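You operate a simulated robot arm through the tools that you are given. There is no shell and no other tool. Be economical: measure what you need, move in short steps, check, and stop when the job is done.

Carry out the task below with a simulated robot arm. There is one attempt and no reset: what you move stays moved.

JOB
Press the rivet started in the fixture slide till its head stands as proud as the press card says.
Fine: set the stop dial first; end with the fixture slide out and the dial back on 0 mm.

It is judged by the outcome, as a careful person would: the job done as asked, and still so three seconds after it is handed in. It fails if anything else is knocked over, pushed out of place, dropped, spilled or broken.

ROBOT AND FRAMES
A 6-joint arm with a two-finger parallel gripper, fixed in place. Base frame: the origin is at the foot of the arm, x ahead of it, y to its left, z up; the work surface is at about z = 900. Lengths are in mm, angles in degrees, forces in N, time in s.
Its first joint turns from -166.0 to 166.0 degrees. Payload 3.91 kg.
The TCP is the grasp point between the finger pads, 30 mm short of the fingertips. In the tool frame z runs along the fingers and y along their closing line. Largest opening 110 mm; finger width 20, thickness 10; the body of the gripper, 48 by 112 mm, starts 55 mm behind the TCP.
Orientation is that of the tool frame in the base frame, as a unit quaternion [w, x, y, z]. With the fingers straight down and closing along the base's y, the tool's x points along the base's -x, its y along +y and its z along -z.

CONTROLS
- The arm moves only by the tool play_rows. Its argument "deltas" is one flat list of numbers, 7 for each row, row after row: the shift along the tool's x, y, z in units of 50 mm (1.0 is 50 mm), then the turn, a rotation vector about the tool's x, y, z in units of 5 degrees (1.0 is 5 degrees), then the opening, from 0 (shut) to 1 (fully open). In form: [dx, dy, dz, wx, wy, wz, claw, dx, dy, dz, wx, wy, wz, claw, ...]. A call has 1 to 10 rows; each row shifts and turns the commanded pose from where the row before left it, along the tool's axes as they then stand. A call with a number of a shift or a turn outside -1 to 1 is refused whole. Rows are played at 5 a second. More than 50 mm and 8.6 degrees between two rows, or a gripper value outside its range, and nothing of the call is played. A pose out of reach is approached as far as the arm can. The call stops where the force on the tool passes 50 N (or 10 N more than at its start, if that is more) or the arm is blocked; 0.2 s more then pass. Each finger travels about 108 mm/s and halts on what it meets, pressing with about 34 N; the grip force reading is that of the motor and also rises with nothing between the fingers. The clock runs only during rows and for 0.2 s after the last one: add rows that do not move to give the fingers time. The reply holds the time, the measured pose of the TCP, the force on the tool along the base axes, the opening and the grip force, in the units named above and with some noise, with the torque about the TCP (base axes, N m) and any sound that the robot's microphone picked up.
- Cameras (640 x 400 px; columns grow to the right, rows downward): "scene" is fixed at [49.9, 650.5, 1526.1]; the picture's right is [-0.67, -0.74, 0.00], its down [-0.29, 0.27, -0.92] and it looks along [0.68, -0.62, -0.40] (base axes); focal length 336 px, centre (320, 200). "wrist" rides on the gripper at [72, 17, -103] in the tool frame; the picture's right is [-0.23, 0.97, 0.00], its down [-0.76, -0.18, -0.62] and it looks along [-0.61, -0.14, 0.78] (tool axes); focal length 222 px, centre (320, 200). There is no depth. A picture from a camera that has moved, and an enlarged one, comes with that camera's place and axes in the base frame and with its lens.
- capture(camera): a new picture of that camera. No time passes.
- close_up(camera, box): a new picture of the part [left, top, right, bottom] of that camera's present view, enlarged. No time passes.
- finish_job(): hands the job in; it is judged then, once.

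Go step by step. Nothing tells you positions but the pictures and the camera data: compare them with the known pose of the tool, close in by small moves and look again before you grip or let go. The budget is 120 turns and 84 pictures, counting those below and the enlarged ones. Unless the task says otherwise, let go and move clear before handing in, and close with one line.

The tools are called after "Emit:" as name(argument=value, ...) on one line, values as JSON. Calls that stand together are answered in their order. play_rows: Moves the arm, as the interface text tells. Its arguments: {"type":"object","properties":{"deltas":{"type":"array","items":{"type":"number"}}},"required":["deltas"]} The other tools are called the same way: capture (camera) takes a picture; close_up (camera, box) takes an enlarged picture of a part of a camera's view; finish_job () hands the job in.

At the start:

```text
time_s: 0.0
tcp_pos: [568.1, 56.1, 1285.1]
orientation: [0.001, 0.0, 1.0, 0.001]
contact_force: [-0.1, -0.1, -0.9]
wrist_torque: [-0.03, 0.0, -0.01]
finger_gap: 110.2
grasp_force: 0.0
```

scene: 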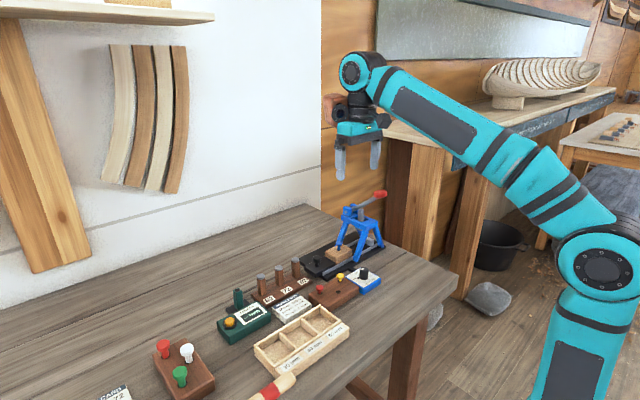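
wrist: 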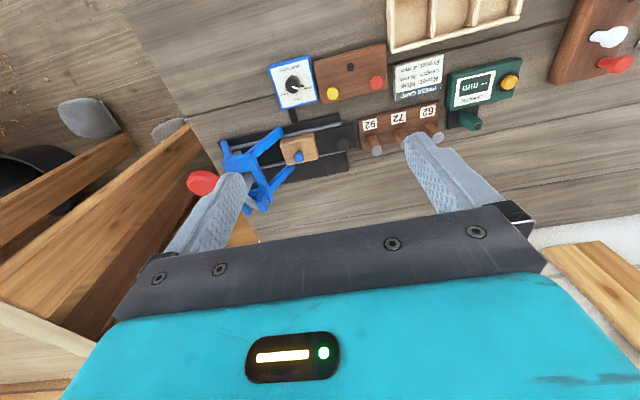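

I see a bench with a blue lever press, fixture slide, dial, press card, pegs and a gauge. I'll look closer first.

Emit:
close_up(camera="scene", box=[290, 180, 400, 300])

Emit:
close_up(camera="scene", box=[210, 250, 390, 350])

Emit:
close_up(camera="wrist", box=[180, 40, 370, 220])

Emit:
close_up(camera="wrist", box=[340, 40, 540, 160])

```text
3.33 times, centred on (345, 240) of scene
camera zoom: at [49.9, 650.5, 1526.1], right [-0.67, -0.74, 0.0], down [-0.29, 0.27, -0.92], along [0.68, -0.62, -0.4], focal length 1121 px, centre (237, 67)
```

zoom: 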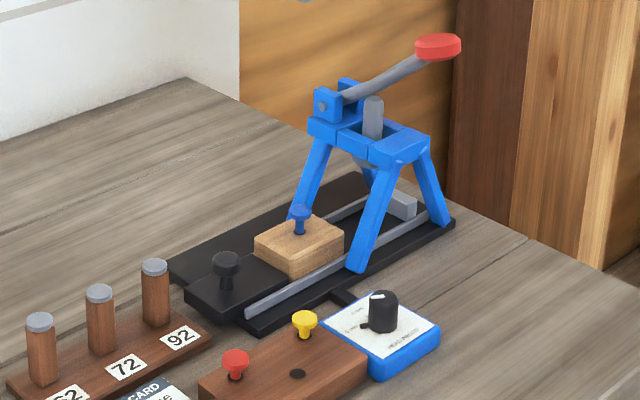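

```text
3.56 times, centred on (300, 300) of scene
camera zoom: at [49.9, 650.5, 1526.1], right [-0.67, -0.74, 0.0], down [-0.29, 0.27, -0.92], along [0.68, -0.62, -0.4], focal length 1196 px, centre (391, -156)
```

zoom: 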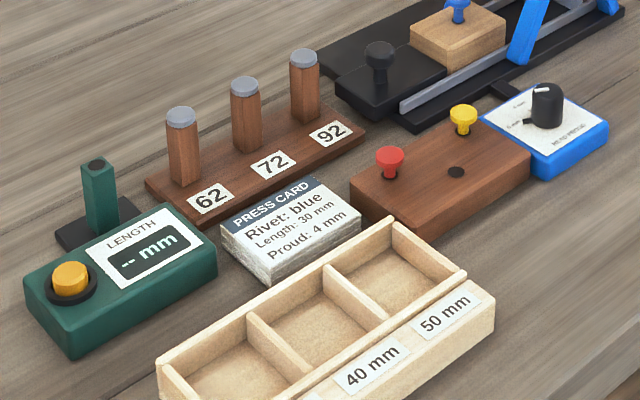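

```text
2.22 times, centred on (275, 130) of wrist
camera zoom: at [495.1, 74.3, 1389.9], right [0.23, 0.97, 0.0], down [0.76, -0.18, 0.62], along [0.61, -0.14, -0.78], focal length 494 px, centre (420, 356)
```

zoom: 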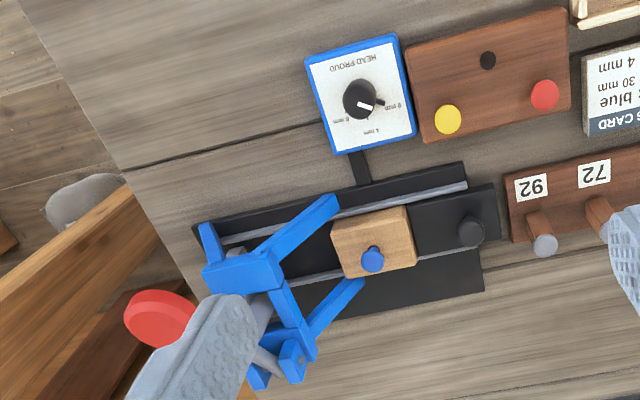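

```text
3.20 times, centred on (440, 100) of wrist
camera zoom: at [495.1, 74.3, 1389.9], right [0.23, 0.97, 0.0], down [0.76, -0.18, 0.62], along [0.61, -0.14, -0.78], focal length 711 px, centre (-64, 520)
```

zoom: 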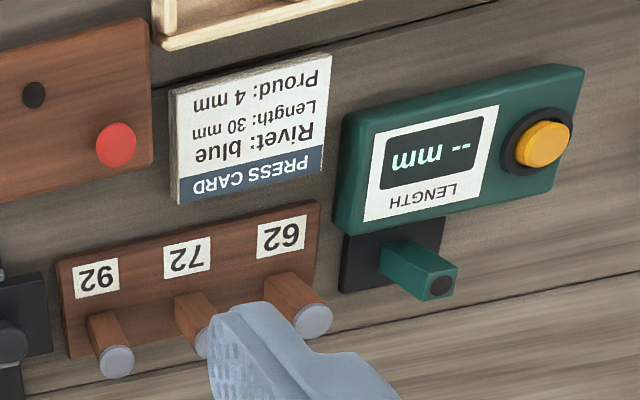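

The card reads blue, 30 mm, proud 4 mm, and the blue rivet is already in the slide. I'll read the dial and the other items.

Emit:
close_up(camera="wrist", box=[265, 50, 325, 115])

Emit:
close_up(camera="scene", box=[335, 255, 395, 305])

Emit:
close_up(camera="scene", box=[80, 320, 320, 400])

```text
6.15 times, centred on (295, 82) of wrist
camera zoom: at [495.1, 74.3, 1389.9], right [0.23, 0.97, 0.0], down [0.76, -0.18, 0.62], along [0.61, -0.14, -0.78], focal length 1367 px, centre (474, 923)
```

zoom: 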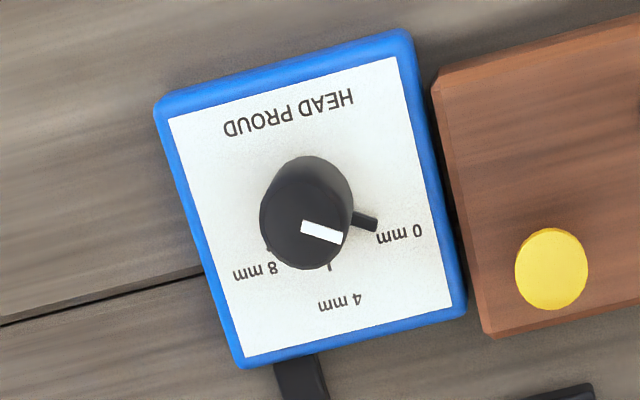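

```text
8.00 times, centred on (365, 280) of scene
camera zoom: at [49.9, 650.5, 1526.1], right [-0.67, -0.74, 0.0], down [-0.29, 0.27, -0.92], along [0.68, -0.62, -0.4], focal length 2690 px, centre (-40, -440)
```

zoom: 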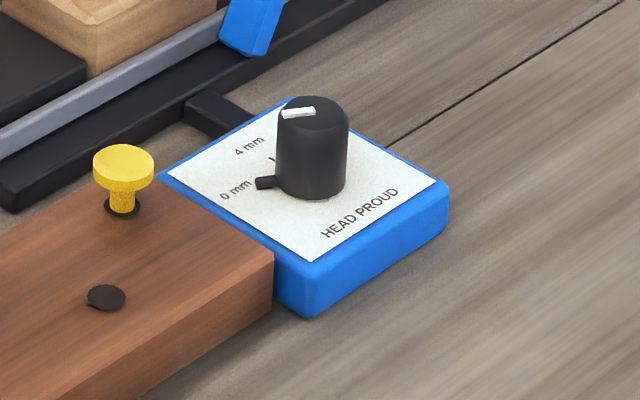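

```text
2.67 times, centred on (200, 360) of scene
camera zoom: at [49.9, 650.5, 1526.1], right [-0.67, -0.74, 0.0], down [-0.29, 0.27, -0.92], along [0.68, -0.62, -0.4], focal length 897 px, centre (640, -227)
```

zoom: 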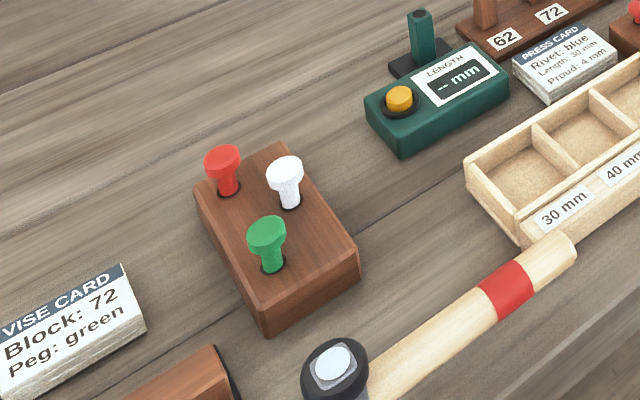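

Dial is at about (571, 6), top z ≈ 955, pointer on 0; 4 mm is a clockwise turn seen from above. I approach above the knob and look again.

Emit:
play_rows(deltas=[0, -0.25, 0.95, 0, 0, 0, 0.5, 0, -0.25, 0.95, 0, 0, 0, 0.5, 0, -0.25, 0.95, 0, 0, 0, 0.5, 0, -0.25, 0.95, 0, 0, 0, 0.5, 0, 0, 0, 0, 0, 0, 0.5])

Emit:
capture(camera="wrist")

Emit:
capture(camera="scene")

```text
time_s: 1.2
tcp_pos: [566.3, 4.4, 1094.9]
orientation: [0.001, 0.0, 1.0, 0.001]
contact_force: [-0.2, 0.4, 0.4]
wrist_torque: [0.03, -0.01, -0.02]
finger_gap: 55.0
grasp_force: 0.0
```

```text
74 pictures are left
camera wrist: at [493.7, 22.0, 1199.0], right [0.23, 0.97, 0.0], down [0.76, -0.18, 0.62], along [0.61, -0.14, -0.78], focal length 222 px, centre (320, 200)
```

wrist: 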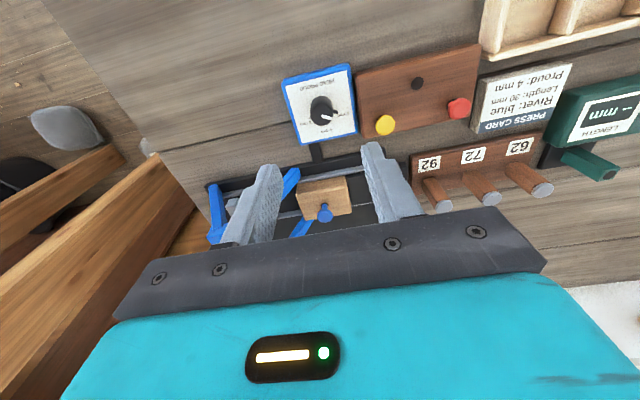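

```text
73 pictures are left
```

scene: 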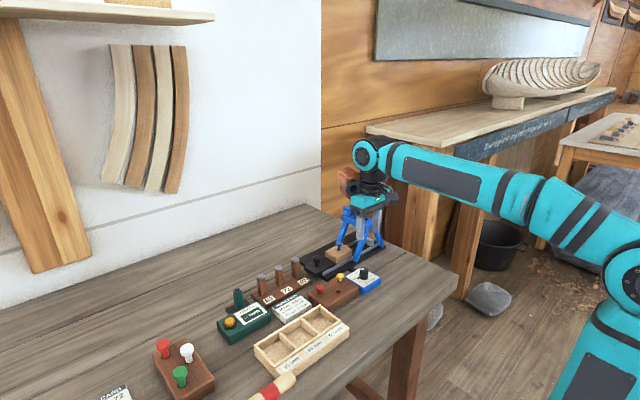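

Emit:
close_up(camera="wrist", box=[275, 60, 365, 150])

Emit:
close_up(camera="scene", box=[310, 180, 410, 300])

```text
4.44 times, centred on (320, 105) of wrist
camera zoom: at [493.7, 22.0, 1199.0], right [0.23, 0.97, 0.0], down [0.76, -0.18, 0.62], along [0.61, -0.14, -0.78], focal length 987 px, centre (320, 622)
```

zoom: 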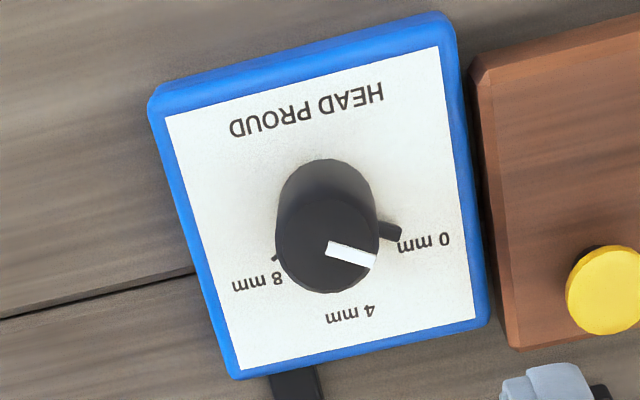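

```text
3.33 times, centred on (360, 240) of scene
camera zoom: at [49.9, 650.5, 1526.1], right [-0.67, -0.74, 0.0], down [-0.29, 0.27, -0.92], along [0.68, -0.62, -0.4], focal length 1121 px, centre (187, 67)
```

zoom: 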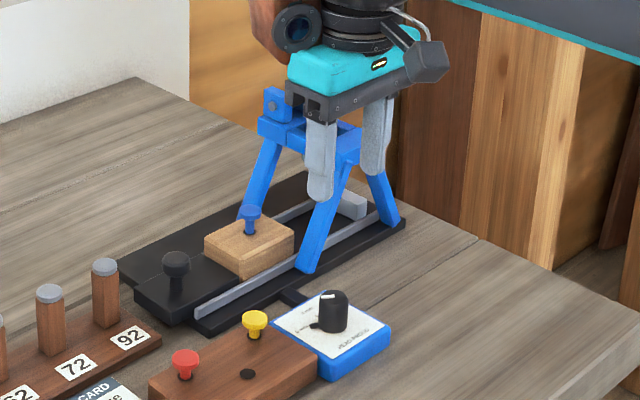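

Knob centre refined to (570, 7). I align, descend around it, and check before gripping.

Emit:
play_rows(deltas=[-0.076, 0.046, 0.5, 0, 0, 0, 0.45, 0, 0, 0.7, 0, 0, 0, 0.45, 0, 0, 0.7, 0, 0, 0, 0.45, 0, 0, 0.5, 0, 0, 0, 0.45, 0, 0, 0.15, 0, 0, 0, 0.45, 0, 0, 0, 0, 0, 0, 0.45])

Emit:
close_up(camera="wrist", box=[220, 60, 460, 210])

Emit:
close_up(camera="scene", box=[320, 200, 420, 300])

```text
time_s: 2.6
tcp_pos: [571.5, 10.0, 968.1]
orientation: [0.001, 0.0, 1.0, 0.001]
contact_force: [0.3, 0.0, -0.5]
wrist_torque: [0.01, 0.01, -0.02]
finger_gap: 49.4
grasp_force: 0.1
```

```text
2.67 times, centred on (340, 135) of wrist
camera zoom: at [500.1, 26.5, 1072.8], right [0.23, 0.97, 0.0], down [0.76, -0.18, 0.62], along [0.61, -0.14, -0.78], focal length 592 px, centre (267, 373)
```

zoom: 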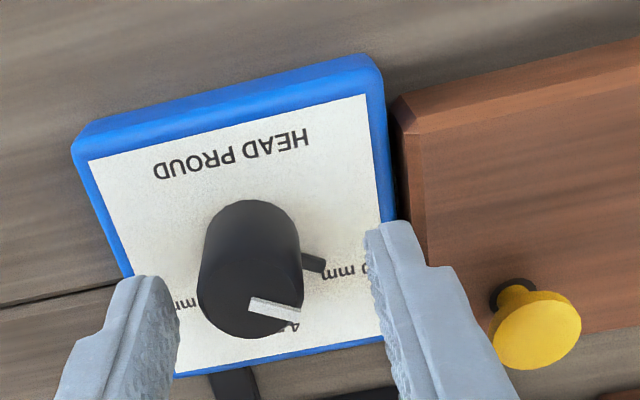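

```text
4.00 times, centred on (370, 250) of scene
camera zoom: at [49.9, 650.5, 1526.1], right [-0.67, -0.74, 0.0], down [-0.29, 0.27, -0.92], along [0.68, -0.62, -0.4], focal length 1345 px, centre (120, 0)
```

zoom: 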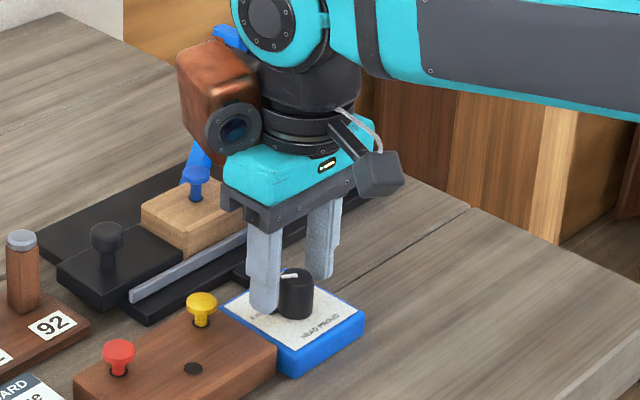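

Emit:
play_rows(deltas=[0.04, -0.05, 0, 0, 0, 0, 0.45, 0, 0, 0, 0, 0, 0, 0.36])

Emit:
close_up(camera="wrist", box=[220, 60, 460, 210])

```text
time_s: 3.2
tcp_pos: [570.2, 5.8, 969.8]
orientation: [0.001, 0.0, 1.0, 0.001]
contact_force: [-1.1, 1.0, -1.1]
wrist_torque: [0.03, 0.02, 0.01]
finger_gap: 39.3
grasp_force: 0.0
```

```text
2.67 times, centred on (340, 135) of wrist
camera zoom: at [498.1, 24.3, 1073.1], right [0.23, 0.97, 0.0], down [0.76, -0.18, 0.62], along [0.61, -0.14, -0.78], focal length 592 px, centre (267, 373)
```

zoom: 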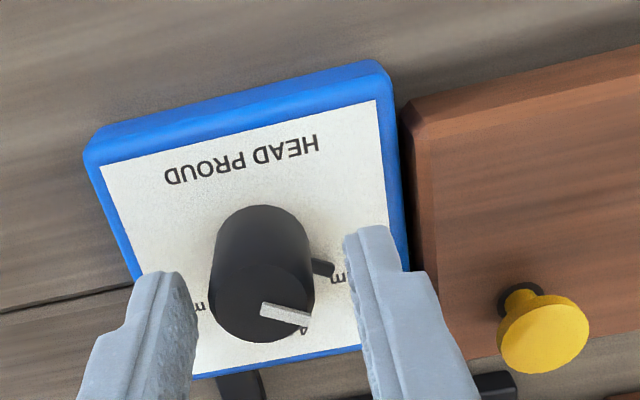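

Emit:
play_rows(deltas=[0.04, -0.01, 0.08, 0, 0, 0, 0.3, 0, 0, 0, 0, 0, 0, 0.2, 0, 0, 0, 0, 0, 0, 0.15, 0, 0, 0, 0, 0, 0, 0.15])

Emit:
close_up(camera="wrist", box=[220, 60, 460, 210])

```text
time_s: 4.2
tcp_pos: [568.5, 4.5, 964.4]
orientation: [0.001, 0.001, 1.0, 0.001]
contact_force: [0.6, -18.2, 6.7]
wrist_torque: [-0.87, 0.1, -0.07]
finger_gap: 25.3
grasp_force: 44.9
```

```text
2.67 times, centred on (340, 135) of wrist
camera zoom: at [495.8, 23.1, 1068.9], right [0.23, 0.97, 0.0], down [0.76, -0.18, 0.63], along [0.61, -0.14, -0.78], focal length 592 px, centre (267, 373)
```

zoom: 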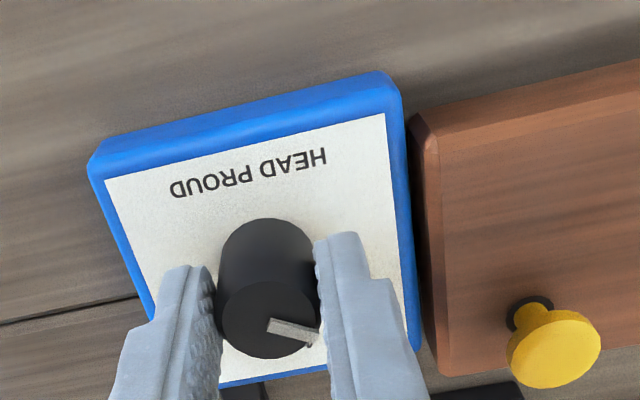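

Gripped with a small side load; I ease that out and turn clockwise 25° first.

Emit:
play_rows(deltas=[0, -0.03, 0, 0, 0, 0, 0.15, 0, 0, 0, 0, 0, 0.5, 0.15, 0, 0, 0, 0, 0, 0.5, 0.15, 0, 0, 0, 0, 0, 1, 0.15, 0, 0, 0, 0, 0, 1, 0.15, 0, 0, 0, 0, 0, 1, 0.15, 0, 0, 0, 0, 0, 1, 0.15])

Emit:
close_up(camera="wrist", box=[220, 60, 460, 210])

Emit:
close_up(camera="scene", box=[340, 250, 400, 300])

```text
time_s: 5.8
tcp_pos: [569.0, 6.3, 965.5]
orientation: [0.002, 0.218, 0.976, 0.001]
contact_force: [16.5, 10.8, 22.3]
wrist_torque: [-0.37, -1.08, 0.03]
finger_gap: 25.6
grasp_force: 44.9
```

```text
2.67 times, centred on (340, 135) of wrist
camera zoom: at [509.9, 53.1, 1068.9], right [0.62, 0.79, 0.0], down [0.61, -0.48, 0.62], along [0.49, -0.38, -0.78], focal length 592 px, centre (267, 373)
```

zoom: 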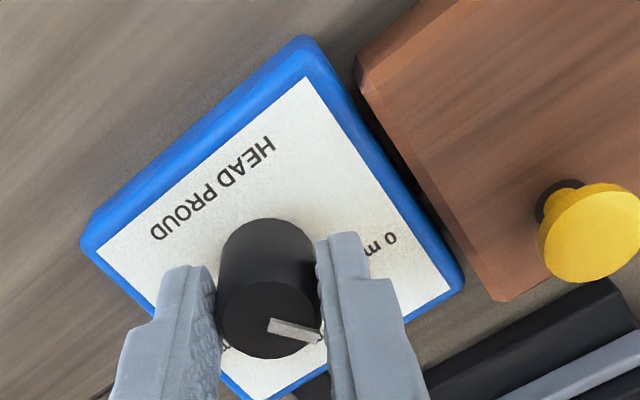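

```text
8.00 times, centred on (370, 275) of scene
camera zoom: at [49.9, 650.5, 1526.1], right [-0.67, -0.74, 0.0], down [-0.29, 0.27, -0.92], along [0.68, -0.62, -0.4], focal length 2690 px, centre (-80, -400)
```

zoom: 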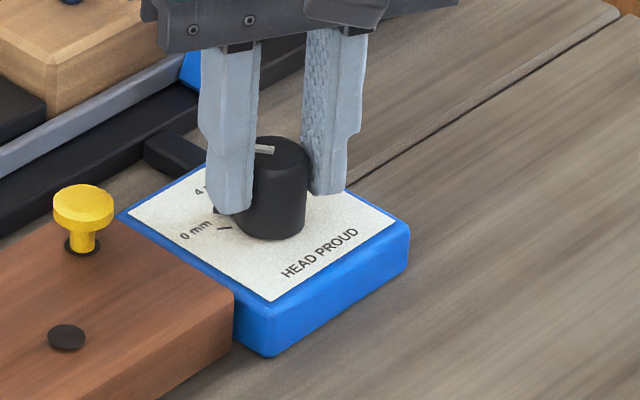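

The knob turns with the fingers 1:1; the ticks are about 53° apart. I turn the remaining 28°.

Emit:
play_rows(deltas=[0, 0, 0, 0, 0, 1, 0.15, 0, 0, 0, 0, 0, 1, 0.15, 0, 0, 0, 0, 0, 1, 0.15, 0, 0, 0, 0, 0, 1, 0.15, 0, 0, 0, 0, 0, 1, 0.15, 0, 0, 0, 0, 0, 0.6, 0.15, 0, 0, 0, 0, 0, 0, 0.15])

Emit:
close_up(camera="scene", box=[340, 250, 400, 300])

Emit:
close_up(camera="wrist", box=[220, 60, 460, 210])

```text
time_s: 6.7
tcp_pos: [569.4, 6.2, 965.2]
orientation: [0.001, 0.343, 0.939, 0.002]
contact_force: [8.1, 26.0, 1.7]
wrist_torque: [1.14, 0.65, 0.03]
finger_gap: 25.8
grasp_force: 45.1
stopped in row 4: the force on the tool passed its limit at 54 N (the readings are from after the stop); the commanded pose is now the measured one
```

```text
8.00 times, centred on (370, 275) of scene
camera zoom: at [49.9, 650.5, 1526.1], right [-0.67, -0.74, 0.0], down [-0.29, 0.27, -0.92], along [0.68, -0.62, -0.4], focal length 2690 px, centre (-80, -400)
```

zoom: 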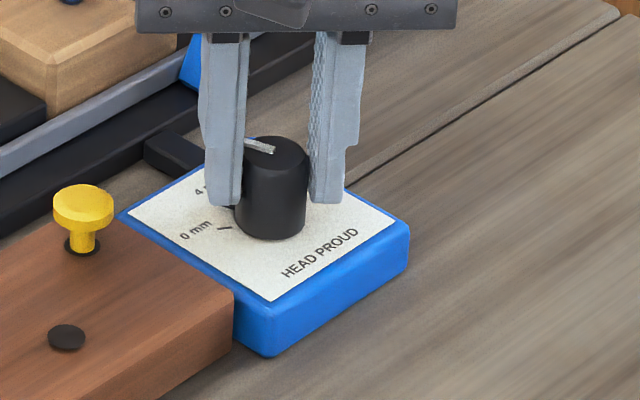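

```text
2.67 times, centred on (340, 135) of wrist
camera zoom: at [524.3, 67.0, 1069.1], right [0.8, 0.6, 0.01], down [0.46, -0.63, 0.62], along [0.38, -0.5, -0.78], focal length 592 px, centre (267, 373)
```

zoom: 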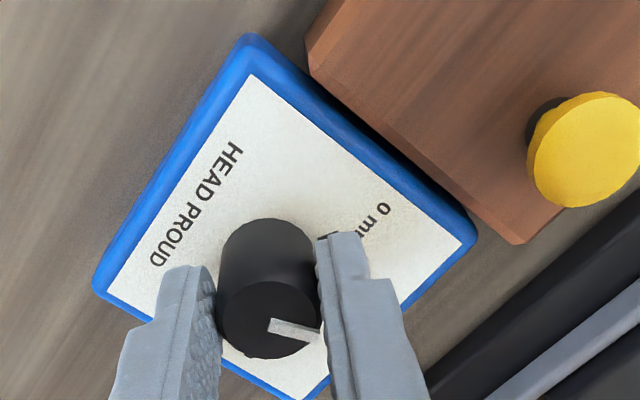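

Emit:
play_rows(deltas=[0.012, 0.03, 0, 0, 0, 0, 0.15, 0, 0, 0, 0, 0, 0.65, 0.15, 0, 0, 0, 0, 0, 0.65, 0.15, 0, 0, 0, 0, 0, 0.65, 0.15, 0, 0, 0, 0, 0, 0.65, 0.15, 0, 0, 0, 0, 0, 0, 0.15])

Emit:
close_up(camera="wrist", box=[220, 60, 460, 210])

```text
time_s: 8.1
tcp_pos: [570.8, 6.0, 965.1]
orientation: [0.001, 0.448, 0.894, 0.002]
contact_force: [-6.6, 31.1, -3.5]
wrist_torque: [0.58, 0.5, 0.05]
finger_gap: 25.6
grasp_force: 44.9
```

```text
2.67 times, centred on (340, 135) of wrist
camera zoom: at [539.6, 76.0, 1069.1], right [0.92, 0.4, 0.0], down [0.31, -0.72, 0.62], along [0.25, -0.57, -0.78], focal length 592 px, centre (267, 373)
```

zoom: 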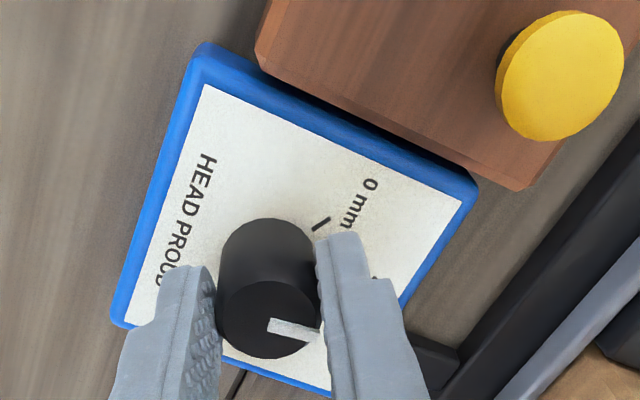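

Total turn ≈ 53°. I release, lift and check the pointer against the 4 mm tick.

Emit:
play_rows(deltas=[0, 0, 0, 0, 0, 0, 0.3, 0, 0, 0, 0, 0, 0, 0.45, 0, 0, -0.5, 0, 0, 0, 0.45, 0, 0, -1, 0, 0, 0, 0.45, 0, 0, -1, 0, 0, 0, 0.45, 0, 0, 0, 0, 0, 0, 0.45])

Emit:
close_up(camera="wrist", box=[270, 60, 380, 150])

Emit:
close_up(camera="scene", box=[340, 250, 400, 300])

```text
time_s: 9.5
tcp_pos: [570.4, 5.0, 1089.7]
orientation: [0.002, 0.449, 0.894, 0.003]
contact_force: [-0.4, 0.4, 0.4]
wrist_torque: [0.02, -0.01, 0.01]
finger_gap: 49.6
grasp_force: 0.1
```

```text
4.44 times, centred on (325, 105) of wrist
camera zoom: at [541.1, 75.3, 1193.8], right [0.92, 0.4, 0.0], down [0.31, -0.72, 0.62], along [0.25, -0.57, -0.78], focal length 987 px, centre (298, 622)
```

zoom: 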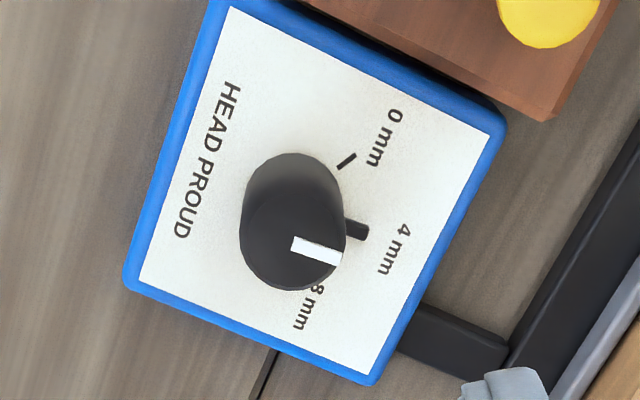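

```text
8.00 times, centred on (370, 275) of scene
camera zoom: at [49.9, 650.5, 1526.1], right [-0.67, -0.74, 0.0], down [-0.29, 0.27, -0.92], along [0.68, -0.62, -0.4], focal length 2690 px, centre (-80, -400)
```

zoom: 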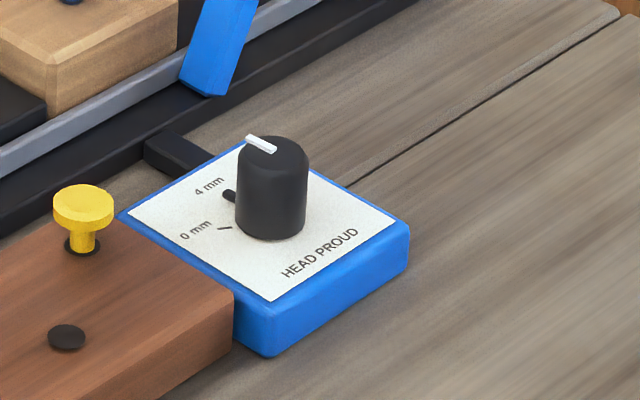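

Emit:
close_up(camera="wrist", box=[315, 85, 375, 125])

Emit:
close_up(camera="scene", box=[350, 260, 380, 285])

```text
10.00 times, centred on (345, 105) of wrist
camera zoom: at [541.1, 75.3, 1193.8], right [0.92, 0.4, 0.0], down [0.31, -0.72, 0.62], along [0.25, -0.57, -0.78], focal length 2221 px, centre (70, 1150)
```

zoom: 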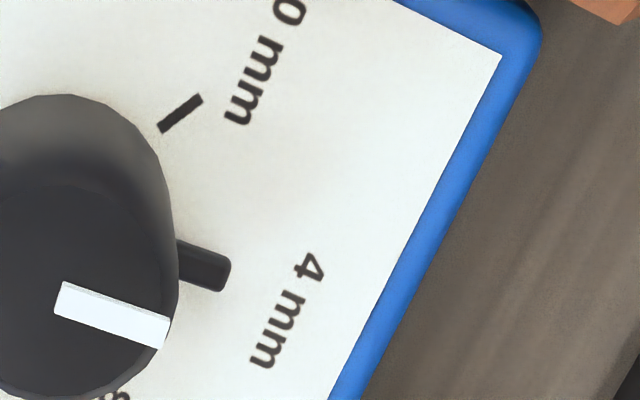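

```text
16.00 times, centred on (365, 272) of scene
camera zoom: at [49.9, 650.5, 1526.1], right [-0.67, -0.74, 0.0], down [-0.29, 0.27, -0.92], along [0.68, -0.62, -0.4], focal length 5381 px, centre (-400, -960)
```

zoom: 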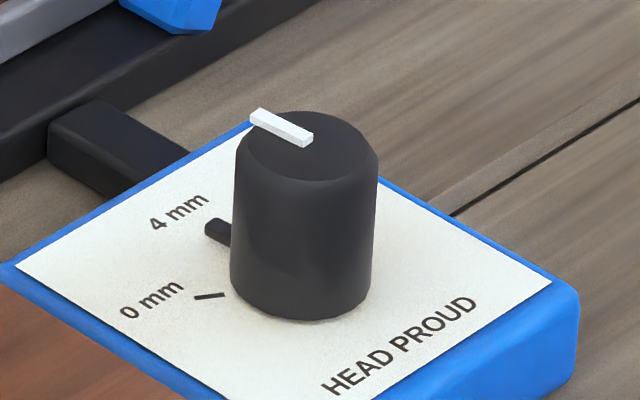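

The pointer sits about 5–6° short of 4 mm (tick spacing is nearer 59°). I re-grip on the refined centre and turn the rest.

Emit:
play_rows(deltas=[-0.016, -0.012, 0.9, 0, 0, 0, 0.45, 0, 0, 0.9, 0, 0, 0, 0.45, 0, 0, 0.7, 0, 0, 0, 0.4, 0, 0, 0, 0, 0, 0, 0.28, 0, 0, 0, 0, 0, 0, 0.17, 0, 0, 0, 0, 0, 0, 0.17, 0, 0, 0, 0, 0, 0.4, 0.17, 0, 0, 0, 0, 0, 0.4, 0.17, 0, 0, 0, 0, 0, 0.4, 0.17, 0, 0, 0, 0, 0, 0, 0.17])

```text
time_s: 11.7
tcp_pos: [568.6, 6.6, 965.3]
orientation: [0.001, 0.495, 0.869, 0.002]
contact_force: [8.9, 11.1, -2.0]
wrist_torque: [0.53, 0.34, 0.05]
finger_gap: 25.6
grasp_force: 45.3
```

Emit:
play_rows(deltas=[0, 0, 0, 0, 0, 0, 0.3, 0, 0, 0, 0, 0, 0, 0.45, 0, 0, -0.5, 0, 0, 0, 0.45, 0, 0, -1, 0, 0, 0, 0.45, 0, 0, -1, 0, 0, 0, 0.45, 0, 0, 0, 0, 0, 0, 0.45])

Emit:
close_up(camera="wrist", box=[290, 70, 380, 130])

Emit:
close_up(camera="scene", box=[345, 260, 375, 285])

```text
time_s: 13.1
tcp_pos: [569.5, 7.7, 1090.6]
orientation: [0.001, 0.495, 0.869, 0.002]
contact_force: [-0.5, 0.3, 0.0]
wrist_torque: [0.03, 0.04, 0.01]
finger_gap: 49.5
grasp_force: 0.0
```

```text
6.67 times, centred on (335, 100) of wrist
camera zoom: at [546.2, 79.2, 1194.7], right [0.95, 0.3, 0.0], down [0.23, -0.75, 0.62], along [0.19, -0.59, -0.78], focal length 1481 px, centre (220, 867)
```

zoom: 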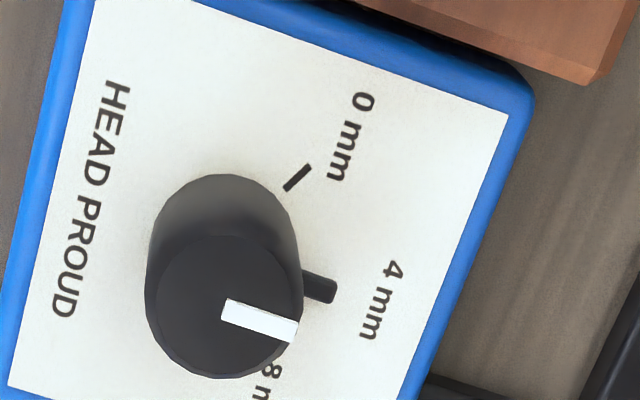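

```text
16.00 times, centred on (360, 272) of scene
camera zoom: at [49.9, 650.5, 1526.1], right [-0.67, -0.74, 0.0], down [-0.29, 0.27, -0.92], along [0.68, -0.62, -0.4], focal length 5381 px, centre (-320, -960)
```

zoom: 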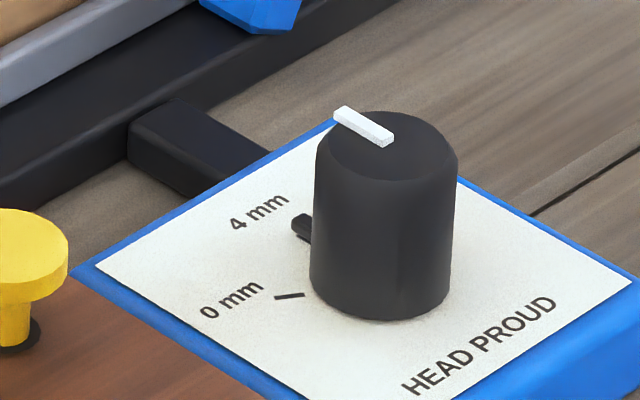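

White line and tick now agree with 4 mm (≈0–1° off). Next I go above the slide's black knob at about (699, 75), closing along x.

Emit:
play_rows(deltas=[0, 0, 0, 0, 0, 0.87, 0.45, 0, 0, 0, 0, 0, 0.88, 0.45, 0, 0, 0, 0, 0, 0.88, 0.45, 0, 0, 0, 0, 0, 0.88, 0.45, 0, 0, 0, 0, 0, 0.88, 0.45, 0, 0, 0, 0, 0, 0.88, 0.45, 0, 0, 0, 0, 0, 0.88, 0.45, 0.45, 0.857, 0, 0, 0, 0, 0.45, 0.45, 0.857, 0, 0, 0, 0, 0.45, 0.45, 0.857, 0, 0, 0, 0, 0.45])

Emit:
capture(camera="wrist")

Emit:
capture(camera="scene")

```text
time_s: 15.3
tcp_pos: [696.9, 73.2, 1092.5]
orientation: [0.0, 0.708, 0.706, 0.002]
contact_force: [-0.6, -1.0, 1.0]
wrist_torque: [0.02, -0.06, 0.0]
finger_gap: 49.6
grasp_force: 0.0
```

```text
55 pictures are left
camera wrist: at [714.5, 147.1, 1197.4], right [0.97, -0.23, 0.0], down [-0.18, -0.76, 0.62], along [-0.14, -0.6, -0.78], focal length 222 px, centre (320, 200)
```

wrist: 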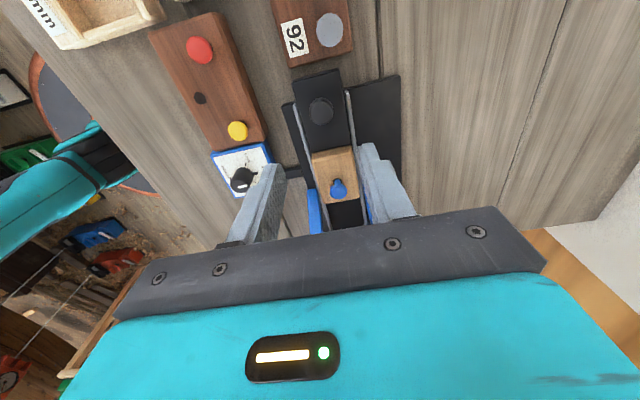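

```text
54 pictures are left
```

scene: 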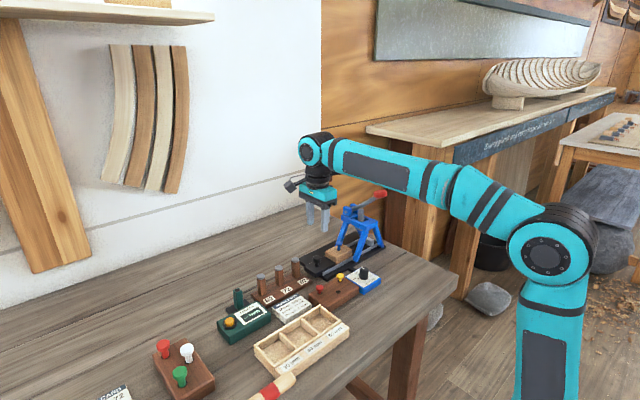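

Emit:
play_rows(deltas=[0.11, 0.03, 0.9, 0, 0, 0, 0.45, 0, 0, 0.98, 0, 0, 0, 0.45, 0, 0, 0, 0, -0.8, 0, 0.45, 0, 0, 0, 0, -0.8, 0, 0.45, 0, 0, 0, 0, -0.8, 0, 0.45, 0, 0, 0, 0, 0, 0, 0.45])

Emit:
capture(camera="wrist")

Emit:
close_up(camera="scene", box=[260, 170, 400, 290])

```text
time_s: 16.7
tcp_pos: [698.6, 76.9, 997.1]
orientation: [0.075, 0.704, 0.703, -0.072]
contact_force: [-0.4, -1.1, 0.4]
wrist_torque: [0.01, 0.0, 0.0]
finger_gap: 49.7
grasp_force: 0.1
```

```text
53 pictures are left
camera wrist: at [716.1, 171.7, 1084.0], right [0.97, -0.22, 0.05], down [-0.18, -0.62, 0.77], along [-0.14, -0.75, -0.64], focal length 222 px, centre (320, 200)
```

wrist: 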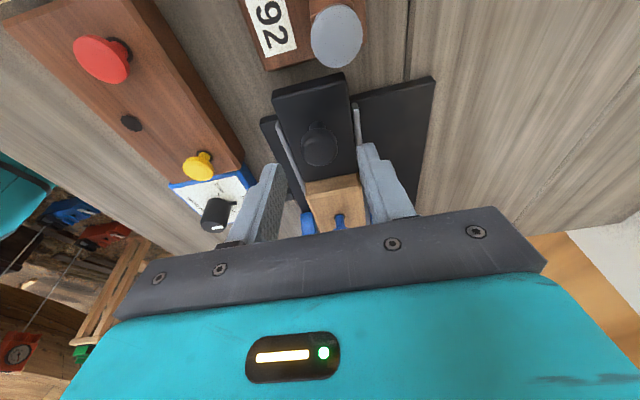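

```text
3.33 times, centred on (330, 230) of scene
camera zoom: at [49.9, 650.5, 1526.1], right [-0.67, -0.74, 0.0], down [-0.29, 0.27, -0.92], along [0.68, -0.62, -0.4], focal length 1121 px, centre (287, 100)
```

zoom: 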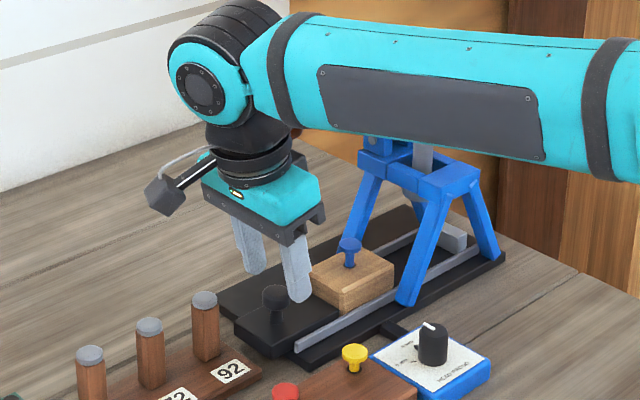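

Emit:
play_rows(deltas=[0.08, 0.02, 0.3, 0, 0, 0, 0.45, 0.075, 0, 0.287, 0, 0, 0, 0.45, 0, 0, 0, 0, 0, 0, 0.45])

Emit:
close_up(camera="wrist", box=[220, 60, 460, 240])

Emit:
close_up(camera="scene", box=[290, 220, 370, 290])

```text
time_s: 17.5
tcp_pos: [700.7, 80.7, 966.3]
orientation: [0.074, 0.703, 0.704, -0.072]
contact_force: [-0.7, 1.2, -0.6]
wrist_torque: [0.0, -0.03, 0.0]
finger_gap: 49.7
grasp_force: 0.0
```

```text
2.22 times, centred on (340, 150) of wrist
camera zoom: at [717.3, 174.4, 1053.2], right [0.97, -0.22, 0.05], down [-0.18, -0.62, 0.77], along [-0.14, -0.75, -0.64], focal length 494 px, centre (276, 311)
```

zoom: 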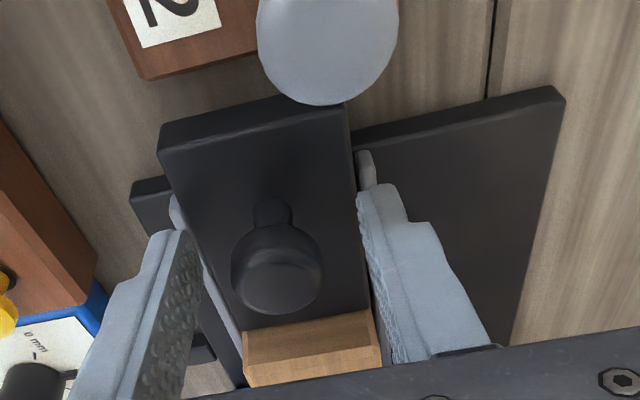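

```text
5.71 times, centred on (330, 255) of scene
camera zoom: at [49.9, 650.5, 1526.1], right [-0.67, -0.74, 0.0], down [-0.29, 0.27, -0.92], along [0.68, -0.62, -0.4], focal length 1922 px, centre (263, -114)
```

zoom: 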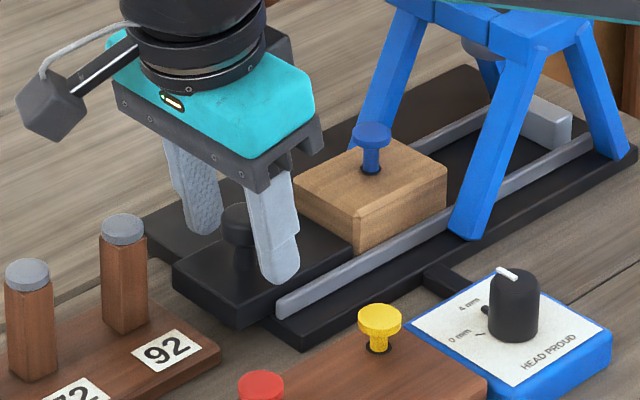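

Emit:
play_rows(deltas=[0, 0, 0, 0, 0, 0, 0.3, 0, 0, 0, 0, 0, 0, 0.2, 0, 0, 0, 0, 0, 0, 0.12, 0, 0, 0, 0, 0, 0, 0.12])

Emit:
close_up(camera="wrist", box=[220, 60, 460, 240])

```text
time_s: 18.5
tcp_pos: [699.2, 80.4, 967.3]
orientation: [0.074, 0.704, 0.703, -0.072]
contact_force: [-13.7, -0.5, -5.1]
wrist_torque: [0.02, 0.22, -0.07]
finger_gap: 25.1
grasp_force: 44.7
```

```text
2.22 times, centred on (340, 150) of wrist
camera zoom: at [716.9, 174.4, 1053.2], right [0.97, -0.22, 0.05], down [-0.18, -0.62, 0.77], along [-0.14, -0.75, -0.64], focal length 494 px, centre (276, 311)
```

zoom: 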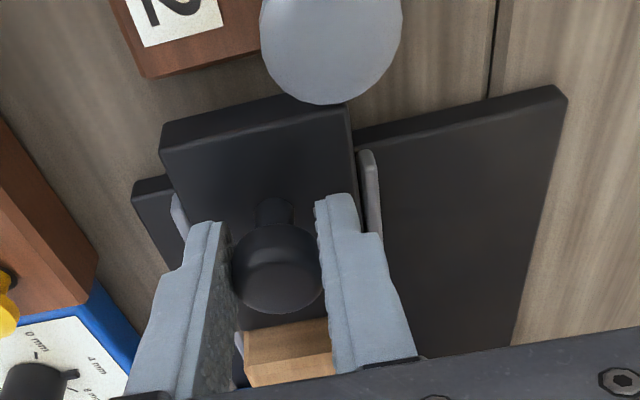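

Knob gripped. I push the slide in along −y, 60 mm first.

Emit:
play_rows(deltas=[0, -0.02, 0, 0, 0, 0, 0.12, -0.293, 0, 0.0624, 0, 0, 0, 0.12, -0.293, 0, 0.0624, 0, 0, 0, 0.12, -0.293, 0, 0.0624, 0, 0, 0, 0.12, -0.293, 0, 0.0624, 0, 0, 0, 0.12, 0, 0, 0, 0, 0, 0, 0.12])

Emit:
capture(camera="scene")

Emit:
close_up(camera="scene", box=[290, 170, 400, 290])

```text
time_s: 19.9
tcp_pos: [700.1, 19.6, 965.8]
orientation: [0.073, 0.704, 0.703, -0.072]
contact_force: [4.5, 0.7, -17.4]
wrist_torque: [0.06, -0.06, 0.06]
finger_gap: 25.1
grasp_force: 45.3
```

```text
48 pictures are left
```

scene: 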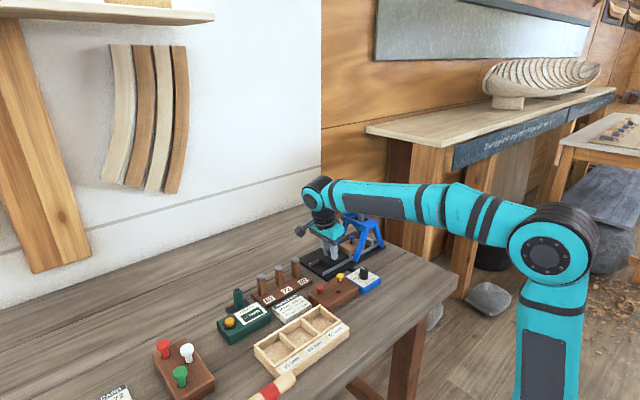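

```text
3.33 times, centred on (345, 230) of scene
camera zoom: at [49.9, 650.5, 1526.1], right [-0.67, -0.74, 0.0], down [-0.29, 0.27, -0.92], along [0.68, -0.62, -0.4], focal length 1121 px, centre (237, 100)
```

zoom: 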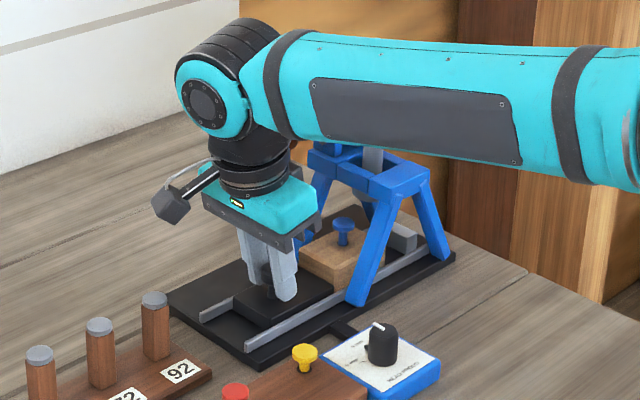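

Going well with clearance; I continue pushing in smaller steps until the end stop.

Emit:
play_rows(deltas=[-0.157, 0, 0.013, 0, 0, 0, 0.12, -0.157, 0, 0.033, 0, 0, 0, 0.12, -0.157, 0, 0.033, 0, 0, 0, 0.12, -0.157, 0, 0.033, 0, 0, 0, 0.12, 0, 0, 0, 0, 0, 0, 0.12])

Emit:
close_up(camera="scene", box=[310, 190, 390, 270])

Emit:
capture(camera="wrist")

```text
time_s: 21.1
tcp_pos: [699.7, -11.8, 966.4]
orientation: [0.074, 0.704, 0.703, -0.072]
contact_force: [6.1, 1.1, -9.1]
wrist_torque: [0.03, -0.05, 0.11]
finger_gap: 25.4
grasp_force: 44.9
```

```text
5.00 times, centred on (350, 230) of scene
camera zoom: at [49.9, 650.5, 1526.1], right [-0.67, -0.74, 0.0], down [-0.29, 0.27, -0.92], along [0.68, -0.62, -0.4], focal length 1682 px, centre (170, 50)
```

zoom: 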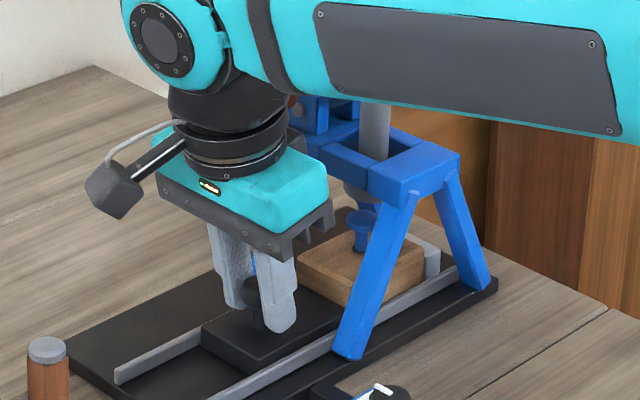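

```text
45 pictures are left
camera wrist: at [716.7, 81.4, 1053.4], right [0.97, -0.22, 0.05], down [-0.18, -0.62, 0.77], along [-0.14, -0.75, -0.64], focal length 222 px, centre (320, 200)
```

wrist: 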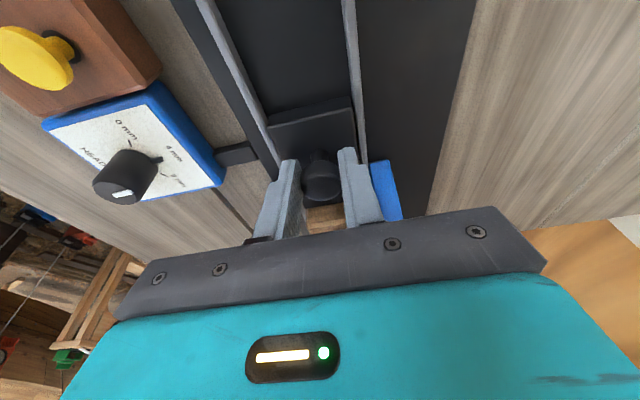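

Emit:
play_rows(deltas=[-0.078, 0, 0.0165, 0, 0, 0, 0.12, -0.078, 0, 0.0165, 0, 0, 0, 0.12, -0.078, 0, 0.0165, 0, 0, 0, 0.12, -0.078, 0, 0.0165, 0, 0, 0, 0.12, 0, 0, 0, 0, 0, 0, 0.12])

Emit:
close_up(camera="scene", box=[310, 190, 390, 270])

```text
time_s: 22.3
tcp_pos: [699.5, -27.5, 969.1]
orientation: [0.075, 0.704, 0.703, -0.073]
contact_force: [-3.4, 39.3, -4.2]
wrist_torque: [0.95, 0.03, -0.01]
finger_gap: 25.5
grasp_force: 44.2
```

```text
5.00 times, centred on (350, 230) of scene
camera zoom: at [49.9, 650.5, 1526.1], right [-0.67, -0.74, 0.0], down [-0.29, 0.27, -0.92], along [0.68, -0.62, -0.4], focal length 1682 px, centre (170, 50)
```

zoom: 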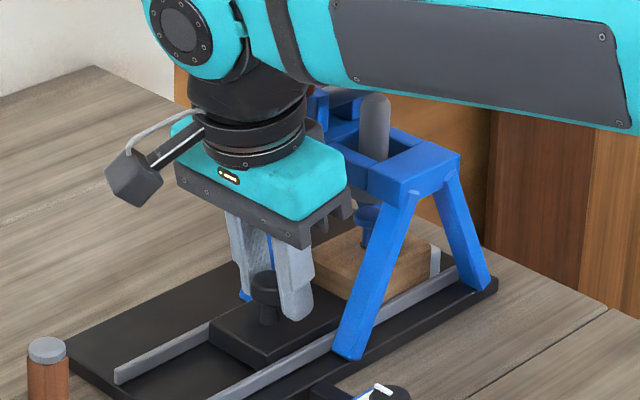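

The slide hit its end stop (39 N). I release, retract and check the alignment under the ram.

Emit:
play_rows(deltas=[0.03, 0, 0, 0, 0, 0, 0.12, 0, 0, 0, 0, 0, 0, 0.3, 0, 0, 0, 0, 0, 0, 0.42, 0.1, 0, -0.5, 0, 0, 0, 0.42, 0.2, 0, -0.9, 0, 0, 0, 0.42, 0.3, 0, -0.9, 0, 0, 0, 0.42, 0.5, 0, -0.8, 0, 0, 0, 0.42, 0, 0, 0, 0, 0, 0, 0.42])

Emit:
close_up(camera="scene", box=[290, 170, 410, 280])

Emit:
capture(camera="wrist")

```text
time_s: 24.1
tcp_pos: [699.6, 61.5, 1107.1]
orientation: [0.074, 0.704, 0.703, -0.072]
contact_force: [-0.6, -0.3, 0.3]
wrist_torque: [0.01, -0.01, -0.02]
finger_gap: 46.3
grasp_force: 0.1
```

```text
3.64 times, centred on (350, 225) of scene
camera zoom: at [49.9, 650.5, 1526.1], right [-0.67, -0.74, 0.0], down [-0.29, 0.27, -0.92], along [0.68, -0.62, -0.4], focal length 1223 px, centre (211, 109)
```

zoom: 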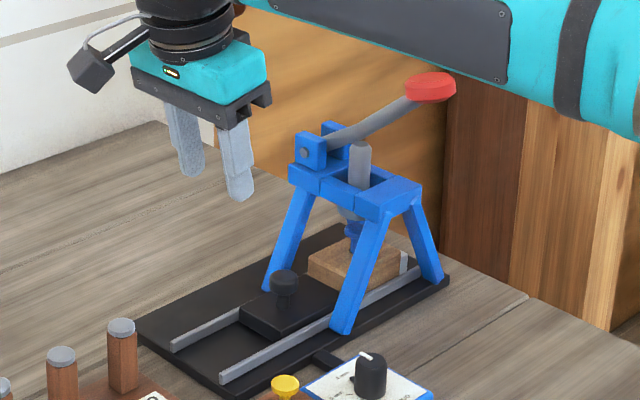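

```text
42 pictures are left
camera wrist: at [716.0, 154.5, 1194.9], right [0.97, -0.22, 0.05], down [-0.18, -0.62, 0.77], along [-0.14, -0.75, -0.64], focal length 222 px, centre (320, 200)
```

wrist: 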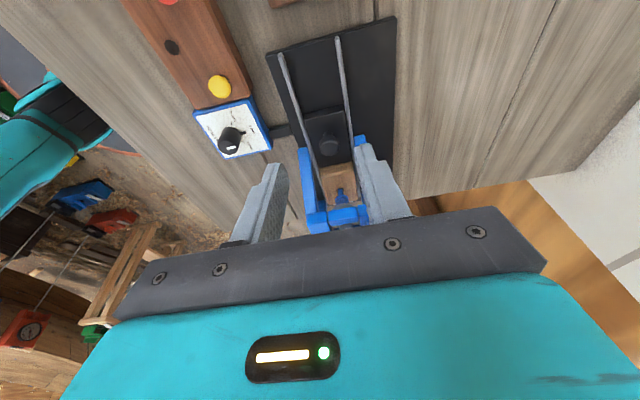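

The slide is home with the rivet under the ram. Now I rotate the gripper back upright (closing along y) for the red lever handle at about (622, −116, 1140).

Emit:
play_rows(deltas=[0, 0, 0, 0, 0.8, 0, 0.6, 0, 0, 0, 0, 0.8, 0, 0.6, 0, 0, 0, 0, 0.8, 0, 0.6, 0, 0, -0.4, 0, 0, -1, 0.6, 0, 0, -0.4, 0, 0, -1, 0.6, 0, 0, -0.4, 0, 0, -1, 0.6, 0, 0, -0.4, 0, 0, -1, 0.6, 0, 0, -0.4, 0, 0, -1, 0.6, 0, 0, -0.4, 0, 0, -1, 0.6, 0, 0, -0.4, 0, 0, -1, 0.6])

Emit:
play_rows(deltas=[0, 0, 0, 0, 0, -1, 0.6, 0, 0, 0, 0, 0, -1, 0.6, 0, 0, 0, 0, 0, -1, 0.6, 0, 0, 0, 0, 0, -1, 0.6, 0, 0, 0, 0, 0, -1, 0.6, 0, 0, 0, 0, 0, -1, 0.6, 0, 0, 0, 0, 0, -1, 0.6, 0, 0, 0, 0, 0, -1, 0.6, 0, 0, 0, 0, 0, -1, 0.6, 0, 0, 0, 0, 0, -1, 0.6])

```text
time_s: 26.3
tcp_pos: [698.0, 60.1, 1248.4]
orientation: [0.001, 0.462, 0.887, 0.002]
contact_force: [-0.1, 0.8, 0.1]
wrist_torque: [-0.02, 0.02, 0.02]
finger_gap: 65.8
grasp_force: 0.0
```

```text
time_s: 28.5
tcp_pos: [699.6, 59.3, 1248.0]
orientation: [0.001, 0.043, 0.999, 0.002]
contact_force: [-0.3, -0.1, -0.6]
wrist_torque: [0.01, -0.01, -0.02]
finger_gap: 65.5
grasp_force: 0.2
```

Emit:
play_rows(deltas=[0, 0, 0, 0, 0, -1, 0.6, 0.6, -0.75, 0, 0, 0, 0, 0.6, 0.6, -0.75, 0, 0, 0, 0, 0.6, 0.5, -0.75, 0, 0, 0, 0, 0.6, 0, 0, 0, 0, 0, 0, 0.6])

Emit:
capture(camera="wrist")

Emit:
close_up(camera="scene", box=[320, 130, 440, 260])

```text
time_s: 29.7
tcp_pos: [612.6, -54.0, 1248.1]
orientation: [0.002, 0.0, 1.0, 0.002]
contact_force: [0.2, -0.5, -0.8]
wrist_torque: [0.02, -0.01, -0.01]
finger_gap: 66.0
grasp_force: 0.0
```

```text
41 pictures are left
camera wrist: at [540.0, -36.0, 1350.9], right [0.23, 0.97, 0.0], down [0.76, -0.18, 0.63], along [0.61, -0.14, -0.78], focal length 222 px, centre (320, 200)
```

wrist: 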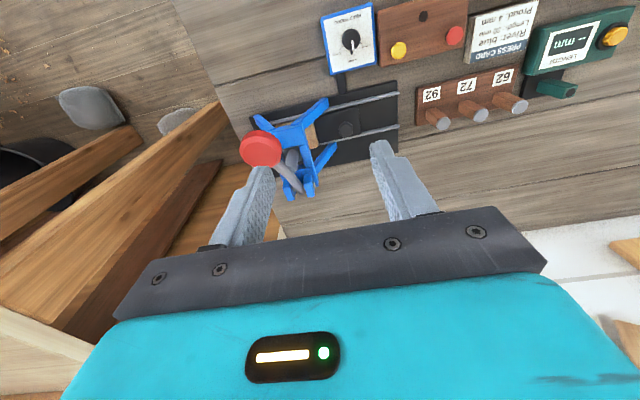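

```text
3.08 times, centred on (380, 195) of scene
camera zoom: at [49.9, 650.5, 1526.1], right [-0.67, -0.74, 0.0], down [-0.29, 0.27, -0.92], along [0.68, -0.62, -0.4], focal length 1035 px, centre (135, 215)
```

zoom: 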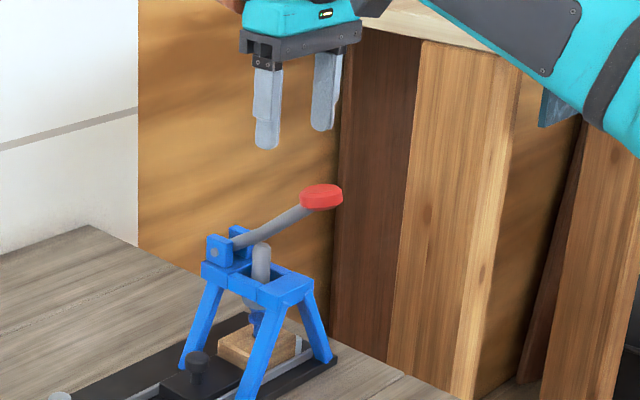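

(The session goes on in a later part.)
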